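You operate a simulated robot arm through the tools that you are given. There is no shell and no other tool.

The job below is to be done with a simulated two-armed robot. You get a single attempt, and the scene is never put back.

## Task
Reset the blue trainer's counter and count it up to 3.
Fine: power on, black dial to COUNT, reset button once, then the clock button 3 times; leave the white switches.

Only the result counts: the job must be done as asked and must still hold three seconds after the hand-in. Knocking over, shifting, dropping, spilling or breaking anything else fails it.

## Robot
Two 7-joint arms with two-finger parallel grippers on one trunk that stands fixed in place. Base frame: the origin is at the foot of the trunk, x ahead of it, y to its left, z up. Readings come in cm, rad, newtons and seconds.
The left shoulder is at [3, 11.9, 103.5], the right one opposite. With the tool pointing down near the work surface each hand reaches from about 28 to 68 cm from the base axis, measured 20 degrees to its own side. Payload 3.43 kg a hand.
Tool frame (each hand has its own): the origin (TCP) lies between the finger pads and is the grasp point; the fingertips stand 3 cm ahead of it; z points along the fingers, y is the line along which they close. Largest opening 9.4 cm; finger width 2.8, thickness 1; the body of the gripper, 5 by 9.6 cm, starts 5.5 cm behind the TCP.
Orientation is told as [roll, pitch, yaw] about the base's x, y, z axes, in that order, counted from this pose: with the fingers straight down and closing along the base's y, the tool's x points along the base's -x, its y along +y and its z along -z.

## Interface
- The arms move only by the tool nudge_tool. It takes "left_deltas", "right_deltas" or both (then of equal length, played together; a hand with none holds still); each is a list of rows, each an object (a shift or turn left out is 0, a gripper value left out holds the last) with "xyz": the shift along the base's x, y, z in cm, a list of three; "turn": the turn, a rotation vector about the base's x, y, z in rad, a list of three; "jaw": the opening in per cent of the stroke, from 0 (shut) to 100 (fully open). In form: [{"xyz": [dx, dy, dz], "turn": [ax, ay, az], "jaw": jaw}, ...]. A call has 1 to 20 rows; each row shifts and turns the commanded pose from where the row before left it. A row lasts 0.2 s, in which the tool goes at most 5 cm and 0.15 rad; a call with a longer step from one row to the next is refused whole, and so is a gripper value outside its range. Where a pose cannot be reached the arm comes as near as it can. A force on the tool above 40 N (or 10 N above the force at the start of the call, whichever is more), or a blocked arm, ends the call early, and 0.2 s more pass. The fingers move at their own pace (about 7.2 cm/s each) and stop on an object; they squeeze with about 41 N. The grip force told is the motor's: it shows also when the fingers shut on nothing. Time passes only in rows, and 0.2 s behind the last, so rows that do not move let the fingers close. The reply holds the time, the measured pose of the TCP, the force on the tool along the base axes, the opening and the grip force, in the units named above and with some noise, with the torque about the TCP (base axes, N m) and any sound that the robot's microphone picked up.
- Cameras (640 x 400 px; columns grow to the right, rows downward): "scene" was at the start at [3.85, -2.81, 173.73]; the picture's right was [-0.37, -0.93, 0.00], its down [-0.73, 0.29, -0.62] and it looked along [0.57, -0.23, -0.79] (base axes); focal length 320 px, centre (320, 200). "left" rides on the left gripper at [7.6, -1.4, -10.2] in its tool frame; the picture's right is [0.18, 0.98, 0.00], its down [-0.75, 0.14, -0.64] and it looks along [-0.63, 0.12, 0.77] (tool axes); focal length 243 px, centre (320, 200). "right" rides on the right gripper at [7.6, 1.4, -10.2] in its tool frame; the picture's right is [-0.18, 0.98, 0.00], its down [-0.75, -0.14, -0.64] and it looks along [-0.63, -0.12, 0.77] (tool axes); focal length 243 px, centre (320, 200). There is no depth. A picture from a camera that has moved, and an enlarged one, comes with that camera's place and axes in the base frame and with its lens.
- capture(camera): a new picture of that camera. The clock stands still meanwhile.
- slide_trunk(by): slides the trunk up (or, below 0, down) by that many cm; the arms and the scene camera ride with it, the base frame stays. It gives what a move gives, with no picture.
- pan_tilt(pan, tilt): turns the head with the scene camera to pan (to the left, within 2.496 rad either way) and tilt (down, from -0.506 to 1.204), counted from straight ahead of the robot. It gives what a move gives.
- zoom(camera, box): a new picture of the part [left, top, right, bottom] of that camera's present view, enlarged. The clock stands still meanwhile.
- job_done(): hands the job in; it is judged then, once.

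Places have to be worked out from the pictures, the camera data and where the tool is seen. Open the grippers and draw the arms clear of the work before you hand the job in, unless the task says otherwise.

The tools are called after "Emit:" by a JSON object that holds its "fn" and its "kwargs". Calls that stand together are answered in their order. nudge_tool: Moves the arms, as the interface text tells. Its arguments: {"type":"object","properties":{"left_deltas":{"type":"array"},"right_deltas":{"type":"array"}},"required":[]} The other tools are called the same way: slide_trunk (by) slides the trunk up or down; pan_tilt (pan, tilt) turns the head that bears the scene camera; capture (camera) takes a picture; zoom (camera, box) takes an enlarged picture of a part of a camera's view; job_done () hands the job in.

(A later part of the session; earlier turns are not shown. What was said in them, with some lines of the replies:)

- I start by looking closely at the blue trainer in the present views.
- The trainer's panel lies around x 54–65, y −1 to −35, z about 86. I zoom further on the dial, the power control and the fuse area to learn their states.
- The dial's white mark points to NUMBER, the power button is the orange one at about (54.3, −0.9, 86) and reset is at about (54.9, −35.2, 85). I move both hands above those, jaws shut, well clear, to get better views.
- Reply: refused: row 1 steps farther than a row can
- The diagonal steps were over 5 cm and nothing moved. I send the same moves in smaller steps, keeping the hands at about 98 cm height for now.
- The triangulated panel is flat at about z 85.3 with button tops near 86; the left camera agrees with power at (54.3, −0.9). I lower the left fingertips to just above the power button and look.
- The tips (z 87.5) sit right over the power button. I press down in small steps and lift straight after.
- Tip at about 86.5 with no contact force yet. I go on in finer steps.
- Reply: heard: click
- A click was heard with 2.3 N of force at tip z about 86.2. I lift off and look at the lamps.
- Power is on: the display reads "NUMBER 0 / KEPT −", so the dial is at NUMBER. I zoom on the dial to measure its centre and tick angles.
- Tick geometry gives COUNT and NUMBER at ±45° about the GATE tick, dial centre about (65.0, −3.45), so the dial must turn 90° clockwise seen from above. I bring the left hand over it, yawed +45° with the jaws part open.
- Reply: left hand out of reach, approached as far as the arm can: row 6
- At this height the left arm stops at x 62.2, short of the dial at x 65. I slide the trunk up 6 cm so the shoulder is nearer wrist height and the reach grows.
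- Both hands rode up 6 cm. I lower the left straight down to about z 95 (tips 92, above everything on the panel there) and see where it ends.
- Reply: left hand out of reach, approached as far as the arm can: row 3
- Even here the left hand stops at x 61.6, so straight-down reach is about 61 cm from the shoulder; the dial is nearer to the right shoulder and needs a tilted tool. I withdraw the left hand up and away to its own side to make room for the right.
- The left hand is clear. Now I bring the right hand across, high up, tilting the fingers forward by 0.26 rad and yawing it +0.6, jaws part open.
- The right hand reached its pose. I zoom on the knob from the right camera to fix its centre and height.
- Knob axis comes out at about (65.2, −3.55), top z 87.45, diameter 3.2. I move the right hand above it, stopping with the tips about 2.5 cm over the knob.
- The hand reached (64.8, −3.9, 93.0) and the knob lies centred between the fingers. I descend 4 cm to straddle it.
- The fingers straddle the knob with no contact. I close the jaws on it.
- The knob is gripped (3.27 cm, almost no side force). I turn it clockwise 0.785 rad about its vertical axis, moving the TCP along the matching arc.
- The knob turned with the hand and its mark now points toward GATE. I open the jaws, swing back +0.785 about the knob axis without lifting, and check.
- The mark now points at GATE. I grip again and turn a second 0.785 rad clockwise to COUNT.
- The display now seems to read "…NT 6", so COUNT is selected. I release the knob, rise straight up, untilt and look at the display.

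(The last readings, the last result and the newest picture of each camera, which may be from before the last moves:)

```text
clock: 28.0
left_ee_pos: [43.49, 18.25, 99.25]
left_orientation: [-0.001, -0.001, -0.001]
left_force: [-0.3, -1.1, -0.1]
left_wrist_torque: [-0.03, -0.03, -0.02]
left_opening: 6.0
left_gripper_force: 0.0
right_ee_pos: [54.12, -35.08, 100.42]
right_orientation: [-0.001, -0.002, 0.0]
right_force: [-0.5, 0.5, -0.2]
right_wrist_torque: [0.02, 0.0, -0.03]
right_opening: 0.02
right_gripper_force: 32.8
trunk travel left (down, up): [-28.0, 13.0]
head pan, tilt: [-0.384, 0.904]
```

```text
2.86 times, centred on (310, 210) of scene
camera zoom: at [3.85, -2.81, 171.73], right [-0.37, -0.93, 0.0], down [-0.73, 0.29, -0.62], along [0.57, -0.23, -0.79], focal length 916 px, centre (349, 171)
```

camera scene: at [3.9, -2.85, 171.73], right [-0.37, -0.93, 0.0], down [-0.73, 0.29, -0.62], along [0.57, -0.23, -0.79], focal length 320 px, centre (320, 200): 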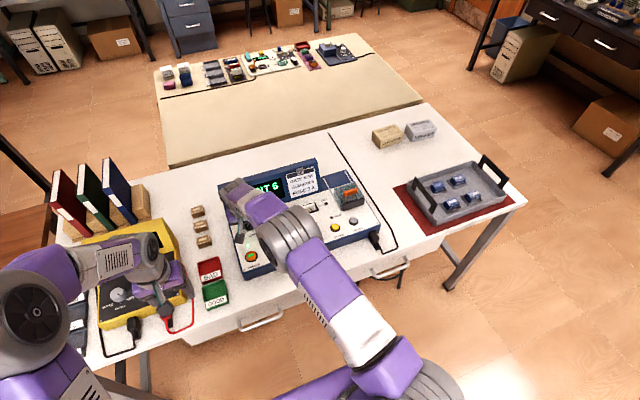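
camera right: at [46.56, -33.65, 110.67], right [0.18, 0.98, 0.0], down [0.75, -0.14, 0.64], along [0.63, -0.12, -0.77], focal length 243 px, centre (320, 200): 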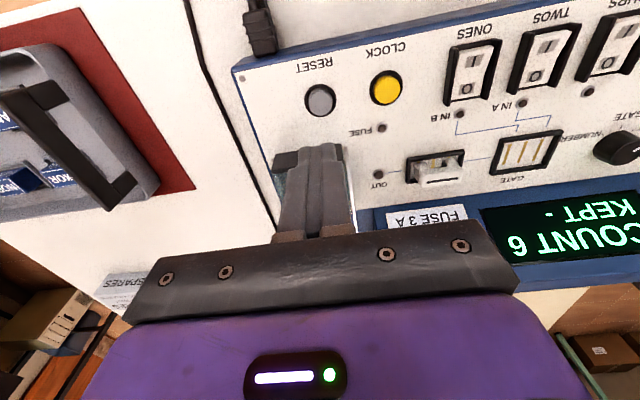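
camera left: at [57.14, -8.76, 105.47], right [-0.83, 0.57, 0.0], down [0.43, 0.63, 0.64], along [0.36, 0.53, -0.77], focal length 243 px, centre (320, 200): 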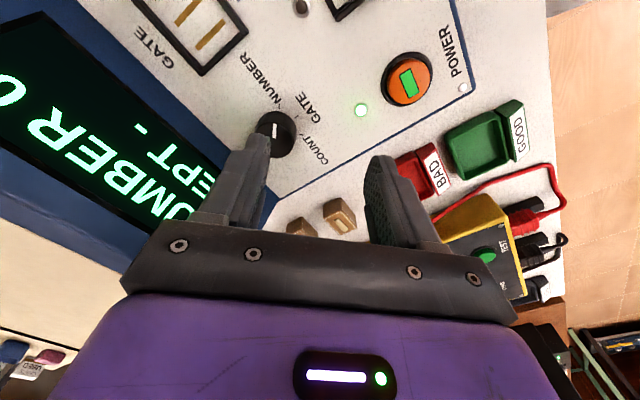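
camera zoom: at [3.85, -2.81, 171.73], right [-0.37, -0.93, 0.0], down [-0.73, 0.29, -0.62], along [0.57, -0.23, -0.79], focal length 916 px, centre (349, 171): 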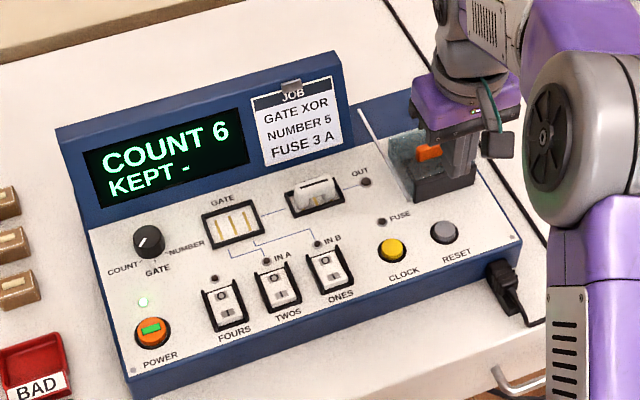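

The display reads "COUNT 6, KEPT −". Reset is at about (54.25, −35.0), directly below the shut right fingertips; I descend to just above it and check.

Emit:
{"fn": "nudge_tool", "kwargs": {"right_deltas": [{"xyz": [0, 0, -3.5]}, {"xyz": [0, 0, -3.5]}, {"xyz": [0.1, 0, -2.6]}, {"xyz": [0, 0, 0]}]}}

Emit:
{"fn": "zoom", "kwargs": {"camera": "right", "box": [220, 60, 460, 220]}}

Emit:
{"fn": "zoom", "kwargs": {"camera": "scene", "box": [300, 180, 400, 250]}}

```text
clock: 29.0
left_ee_pos: [43.59, 18.19, 99.28]
left_orientation: [0.001, 0.0, -0.001]
left_force: [0.5, 0.1, 0.2]
left_wrist_torque: [0.0, 0.01, -0.03]
left_opening: 6.01
left_gripper_force: 0.2
right_ee_pos: [54.3, -35.14, 90.84]
right_orientation: [-0.001, -0.002, -0.001]
right_force: [0.3, 0.3, -0.6]
right_wrist_torque: [0.0, -0.03, 0.0]
right_opening: 0.0
right_gripper_force: 33.3
trunk travel left (down, up): [-28.0, 13.0]
head pan, tilt: [-0.384, 0.904]
```

```text
2.50 times, centred on (340, 140) of right
camera zoom: at [46.72, -33.69, 101.08], right [0.18, 0.98, 0.0], down [0.75, -0.14, 0.64], along [0.63, -0.12, -0.77], focal length 606 px, centre (270, 350)
```

zoom: 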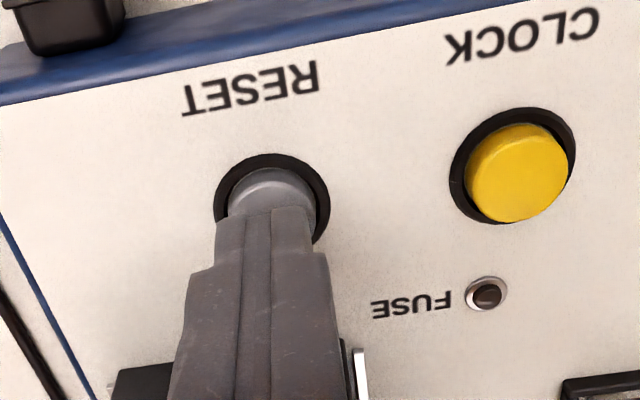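

```text
5.71 times, centred on (350, 215) of scene
camera zoom: at [3.81, -2.79, 171.74], right [-0.37, -0.93, 0.0], down [-0.73, 0.29, -0.62], along [0.57, -0.23, -0.79], focal length 1831 px, centre (149, 114)
```

zoom: 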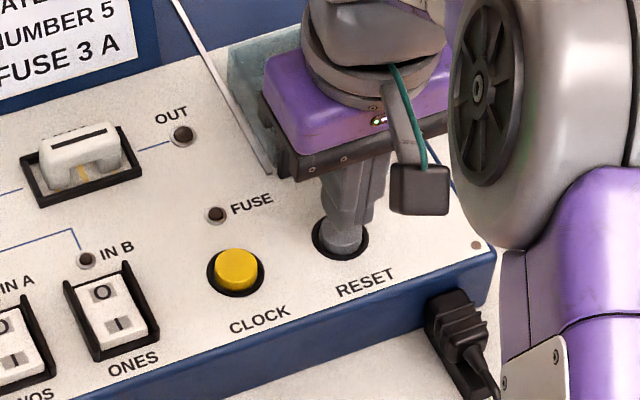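

The tips are over the reset button (0.1–0.2 cm off centre, corrected). I press down toward tip z about 86.1, as with the power button.

Emit:
{"fn": "nudge_tool", "kwargs": {"right_deltas": [{"xyz": [0, 0.12, -0.8]}, {"xyz": [0, 0, -0.5]}, {"xyz": [0, 0, -0.2]}, {"xyz": [0, 0, -0.2]}]}}

```text
clock: 30.0
left_ee_pos: [43.56, 18.17, 99.28]
left_orientation: [0.0, 0.001, 0.001]
left_force: [-0.5, 0.5, 0.4]
left_wrist_torque: [0.0, 0.03, 0.0]
left_opening: 6.02
left_gripper_force: 0.1
right_ee_pos: [54.32, -34.88, 89.09]
right_orientation: [0.0, -0.002, 0.002]
right_force: [-0.5, -0.2, 1.4]
right_wrist_torque: [-0.03, -0.02, 0.01]
right_opening: 0.0
right_gripper_force: 33.5
trunk travel left (down, up): [-28.0, 13.0]
head pan, tilt: [-0.384, 0.904]
```

Slight contact (1.4 N) but no click yet. I go 0.15 cm lower.

Emit:
{"fn": "nudge_tool", "kwargs": {"right_deltas": [{"xyz": [0, 0, -0.15]}, {"xyz": [0, 0, 0]}]}}

Emit:
{"fn": "zoom", "kwargs": {"camera": "scene", "box": [210, 140, 410, 280]}}

```text
clock: 30.6
left_ee_pos: [43.5, 18.14, 99.21]
left_orientation: [0.001, 0.0, 0.0]
left_force: [0.7, 0.8, 0.9]
left_wrist_torque: [-0.01, -0.02, 0.01]
left_opening: 6.02
left_gripper_force: 0.0
right_ee_pos: [54.26, -34.96, 88.92]
right_orientation: [0.0, -0.001, 0.003]
right_force: [1.9, 0.2, 3.0]
right_wrist_torque: [0.02, -0.02, -0.02]
right_opening: 0.02
right_gripper_force: 33.6
trunk travel left (down, up): [-28.0, 13.0]
head pan, tilt: [-0.384, 0.904]
heard: click
```

```text
2.86 times, centred on (310, 210) of scene
camera zoom: at [3.84, -2.79, 171.73], right [-0.37, -0.93, 0.0], down [-0.73, 0.29, -0.62], along [0.57, -0.23, -0.79], focal length 916 px, centre (349, 171)
```

zoom: 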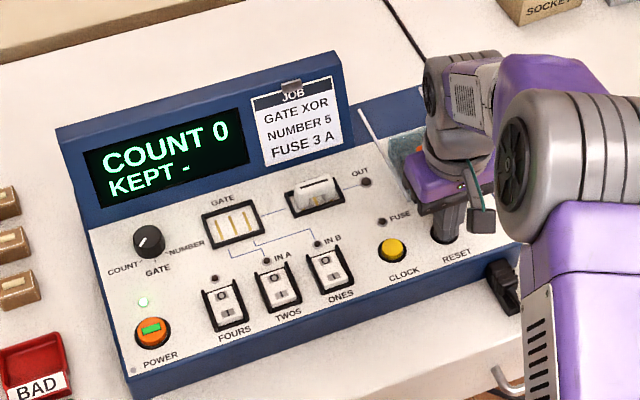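

Click, and the display reads "COUNT 0". I lift off straight and move over to the clock button at about (54.3, −28.6).

Emit:
{"fn": "nudge_tool", "kwargs": {"right_deltas": [{"xyz": [0, 0, 1]}, {"xyz": [0, 0, 3]}, {"xyz": [0, 3.2, 0]}, {"xyz": [0, 3.15, 0]}, {"xyz": [0, 0, -2]}, {"xyz": [0, 0, 0]}]}}

Emit:
{"fn": "zoom", "kwargs": {"camera": "right", "box": [220, 60, 460, 220]}}

Emit:
{"fn": "zoom", "kwargs": {"camera": "scene", "box": [210, 140, 410, 280]}}

```text
clock: 32.0
left_ee_pos: [43.45, 18.2, 99.25]
left_orientation: [0.0, -0.001, 0.0]
left_force: [-0.1, -0.6, 0.1]
left_wrist_torque: [-0.01, -0.01, 0.01]
left_opening: 6.01
left_gripper_force: 0.0
right_ee_pos: [54.3, -28.61, 91.08]
right_orientation: [0.001, -0.003, 0.001]
right_force: [0.2, -0.4, 0.6]
right_wrist_torque: [0.02, -0.03, 0.01]
right_opening: 0.0
right_gripper_force: 33.3
trunk travel left (down, up): [-28.0, 13.0]
head pan, tilt: [-0.384, 0.904]
```

```text
2.50 times, centred on (340, 140) of right
camera zoom: at [46.67, -27.24, 101.24], right [0.18, 0.98, 0.0], down [0.75, -0.14, 0.64], along [0.63, -0.12, -0.77], focal length 606 px, centre (270, 350)
```

zoom: 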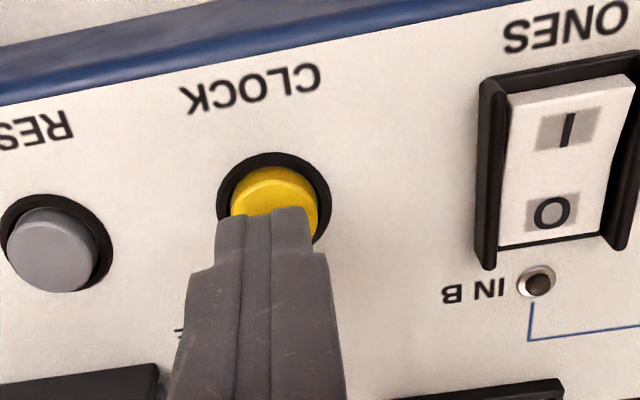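

```text
2.86 times, centred on (310, 210) of scene
camera zoom: at [3.78, -2.75, 171.74], right [-0.37, -0.93, 0.0], down [-0.73, 0.29, -0.62], along [0.57, -0.23, -0.79], focal length 916 px, centre (349, 171)
```

zoom: 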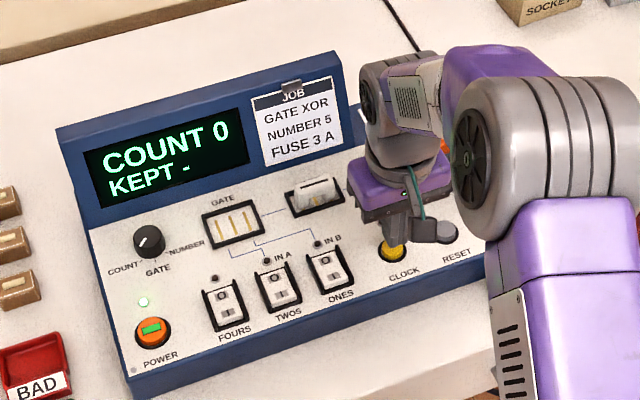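

Well aligned over the clock button, display still "COUNT 0". I press to the depth that clicked the reset button.

Emit:
{"fn": "nudge_tool", "kwargs": {"right_deltas": [{"xyz": [0, 0.12, -1]}, {"xyz": [0, 0, -0.6]}, {"xyz": [0, 0, -0.3]}, {"xyz": [0, 0, -0.12]}, {"xyz": [0, 0, 0]}]}}

Emit:
{"fn": "zoom", "kwargs": {"camera": "scene", "box": [210, 140, 410, 280]}}

```text
clock: 33.2
left_ee_pos: [43.52, 18.18, 99.36]
left_orientation: [-0.001, 0.0, 0.001]
left_force: [-0.3, -0.3, 0.0]
left_wrist_torque: [0.01, 0.02, 0.0]
left_opening: 6.04
left_gripper_force: 0.1
right_ee_pos: [54.28, -28.6, 89.03]
right_orientation: [-0.001, -0.002, 0.001]
right_force: [-1.4, -0.2, 2.8]
right_wrist_torque: [-0.04, 0.03, 0.03]
right_opening: 0.03
right_gripper_force: 32.9
trunk travel left (down, up): [-28.0, 13.0]
head pan, tilt: [-0.384, 0.904]
heard: click
```

```text
2.86 times, centred on (310, 210) of scene
camera zoom: at [3.8, -2.8, 171.73], right [-0.37, -0.93, 0.0], down [-0.73, 0.29, -0.62], along [0.57, -0.23, -0.79], focal length 916 px, centre (349, 171)
```

zoom: 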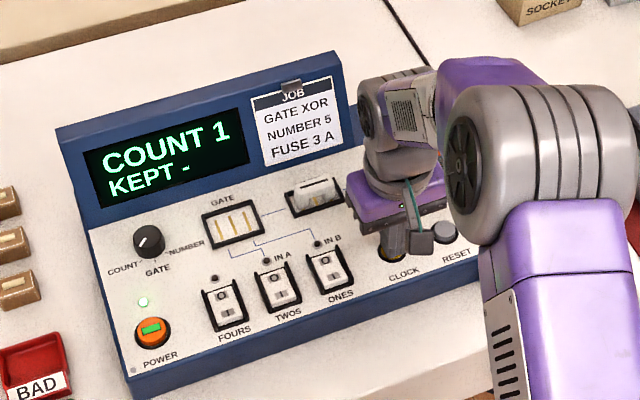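

"COUNT 1". I lift 2 cm, then press the same way again for the second count.

Emit:
{"fn": "nudge_tool", "kwargs": {"right_deltas": [{"xyz": [0, 0, 1]}, {"xyz": [0, 0, 1]}, {"xyz": [0, 0, 0]}, {"xyz": [0, 0, 0]}, {"xyz": [0, 0, -1]}, {"xyz": [0, 0, -0.6]}, {"xyz": [0, 0, -0.3]}, {"xyz": [0, 0, -0.1]}, {"xyz": [0, 0, 0]}]}}

Emit:
{"fn": "zoom", "kwargs": {"camera": "scene", "box": [210, 140, 410, 280]}}

```text
clock: 35.2
left_ee_pos: [43.64, 18.18, 99.24]
left_orientation: [-0.001, 0.001, 0.001]
left_force: [0.7, 0.3, -0.8]
left_wrist_torque: [0.04, 0.03, -0.01]
left_opening: 6.01
left_gripper_force: 0.0
right_ee_pos: [54.3, -28.58, 88.95]
right_orientation: [0.001, -0.002, 0.001]
right_force: [-0.7, 0.3, 3.0]
right_wrist_torque: [-0.02, 0.05, 0.01]
right_opening: 0.0
right_gripper_force: 33.1
trunk travel left (down, up): [-28.0, 13.0]
head pan, tilt: [-0.384, 0.904]
heard: click
```

```text
2.86 times, centred on (310, 210) of scene
camera zoom: at [3.81, -2.79, 171.73], right [-0.37, -0.93, 0.0], down [-0.73, 0.29, -0.62], along [0.57, -0.23, -0.79], focal length 916 px, centre (349, 171)
```

zoom: 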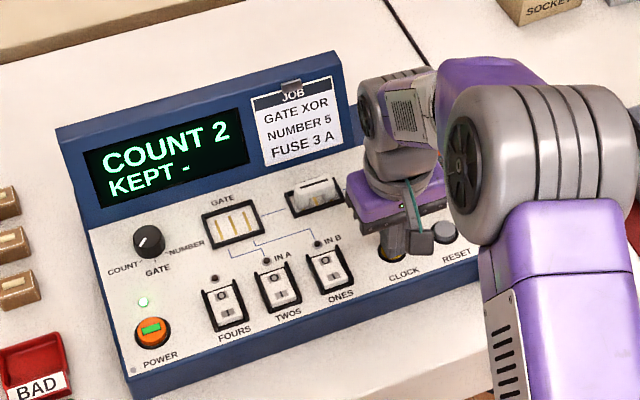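

"COUNT 2". One more identical press for the third count.

Emit:
{"fn": "nudge_tool", "kwargs": {"right_deltas": [{"xyz": [0, 0, 1]}, {"xyz": [0, 0, 1]}, {"xyz": [0, 0, 0]}, {"xyz": [0, 0, 0]}, {"xyz": [0, 0, -1]}, {"xyz": [0, 0, -0.6]}, {"xyz": [0, 0, -0.3]}, {"xyz": [0, 0, -0.1]}, {"xyz": [0, 0, 0]}]}}

Emit:
{"fn": "zoom", "kwargs": {"camera": "scene", "box": [210, 140, 410, 280]}}

```text
clock: 37.2
left_ee_pos: [43.63, 18.08, 99.18]
left_orientation: [0.0, -0.001, -0.001]
left_force: [0.3, -0.1, -0.8]
left_wrist_torque: [0.02, -0.01, -0.01]
left_opening: 6.01
left_gripper_force: 0.1
right_ee_pos: [54.32, -28.47, 88.91]
right_orientation: [0.0, -0.002, 0.001]
right_force: [-0.3, -0.2, 2.4]
right_wrist_torque: [-0.02, 0.0, -0.01]
right_opening: 0.0
right_gripper_force: 32.8
trunk travel left (down, up): [-28.0, 13.0]
head pan, tilt: [-0.384, 0.904]
heard: click
```

```text
2.86 times, centred on (310, 210) of scene
camera zoom: at [3.81, -2.8, 171.73], right [-0.37, -0.93, 0.0], down [-0.73, 0.29, -0.62], along [0.57, -0.23, -0.79], focal length 916 px, centre (349, 171)
```

zoom: 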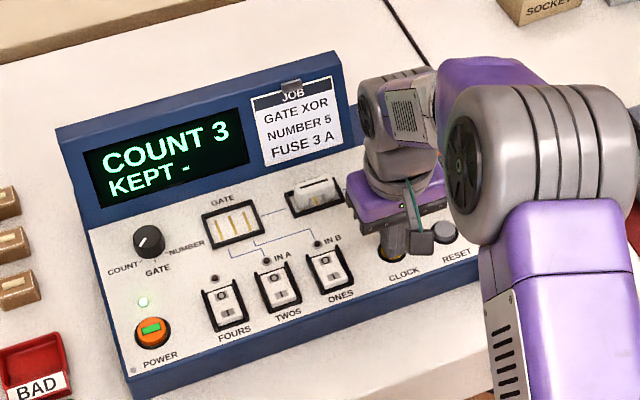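

"COUNT 3". I lift the right hand straight up, draw both arms up and clear, and open the grippers in free air.

Emit:
{"fn": "nudge_tool", "kwargs": {"right_deltas": [{"xyz": [0, 0, 1]}, {"xyz": [0, 0, 3]}, {"xyz": [0, 0, 4]}, {"xyz": [0, 0, 4]}, {"xyz": [-3, -1, 3]}, {"xyz": [-4, -1, 2]}, {"xyz": [-4, -2, 2], "jaw": 100}, {"xyz": [-4, -2, 1]}, {"xyz": [0, 0, 0]}, {"xyz": [0, 0, 0]}], "left_deltas": [{"xyz": [0, 0, 1]}, {"xyz": [0, 0, 2]}, {"xyz": [0, 0, 3]}, {"xyz": [0, 0, 3]}, {"xyz": [0, 0, 3]}, {"xyz": [-1, 0, 0]}, {"xyz": [-1, 0, 0], "jaw": 100}, {"xyz": [0, 0, 0]}, {"xyz": [0, 0, 0]}, {"xyz": [0, 0, 0]}]}}

Emit:
{"fn": "capture", "kwargs": {"camera": "scene"}}

Emit:
{"fn": "zoom", "kwargs": {"camera": "scene", "box": [210, 140, 410, 280]}}

```text
clock: 39.4
left_ee_pos: [41.49, 18.14, 111.34]
left_orientation: [-0.001, 0.0, -0.001]
left_force: [-0.7, -0.7, 0.8]
left_wrist_torque: [-0.03, 0.0, -0.01]
left_opening: 9.38
left_gripper_force: 0.1
right_ee_pos: [39.42, -34.53, 109.05]
right_orientation: [0.0, -0.001, 0.003]
right_force: [-0.4, -0.8, 0.0]
right_wrist_torque: [0.01, -0.01, -0.01]
right_opening: 9.37
right_gripper_force: 0.1
trunk travel left (down, up): [-28.0, 13.0]
head pan, tilt: [-0.384, 0.904]
```

```text
taken
camera scene: at [3.78, -2.83, 171.73], right [-0.38, -0.93, 0.0], down [-0.73, 0.29, -0.62], along [0.57, -0.23, -0.79], focal length 320 px, centre (320, 200)
```

scene: 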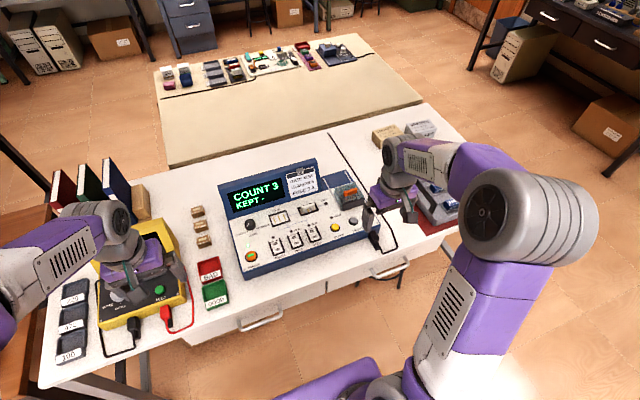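

```text
2.86 times, centred on (310, 210) of scene
camera zoom: at [3.78, -2.83, 171.73], right [-0.38, -0.93, 0.0], down [-0.73, 0.29, -0.62], along [0.57, -0.23, -0.79], focal length 916 px, centre (349, 171)
```

zoom: 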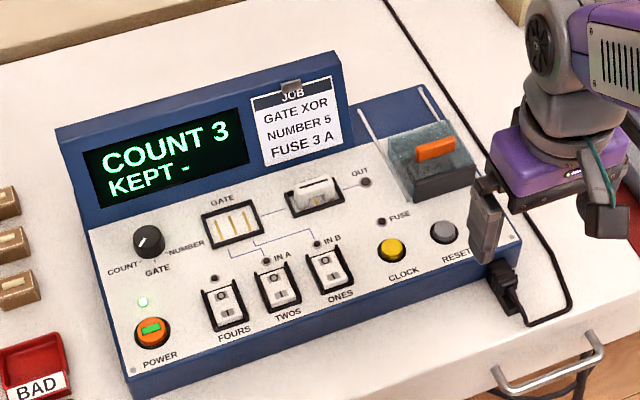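

The display holds "COUNT 3", the dial points to COUNT, the white switches are untouched, and both arms are clear with open grippers. I hand the job in.

Emit:
{"fn": "job_done", "kwargs": {}}

```text
The job is handed in.
```

The blue trainer's counter was reset and counted up to 3. Its display read "COUNT 3" when I handed the job in, though no verdict came back.

- **Power:** I pressed the orange button once, and the lamp and display came on.
- **Dial:** it started at NUMBER and now points to COUNT. The left arm couldn't reach it, so I turned it with the right hand in two quarter-steps.
- **Reset:** one press took the count from 6 to 0.
- **Clock:** three presses, each with a click, took it to 1, 2 and 3.

I didn't touch the white switches, and nothing looked shifted or knocked over in the last picture. Both arms are drawn back with their grippers open.
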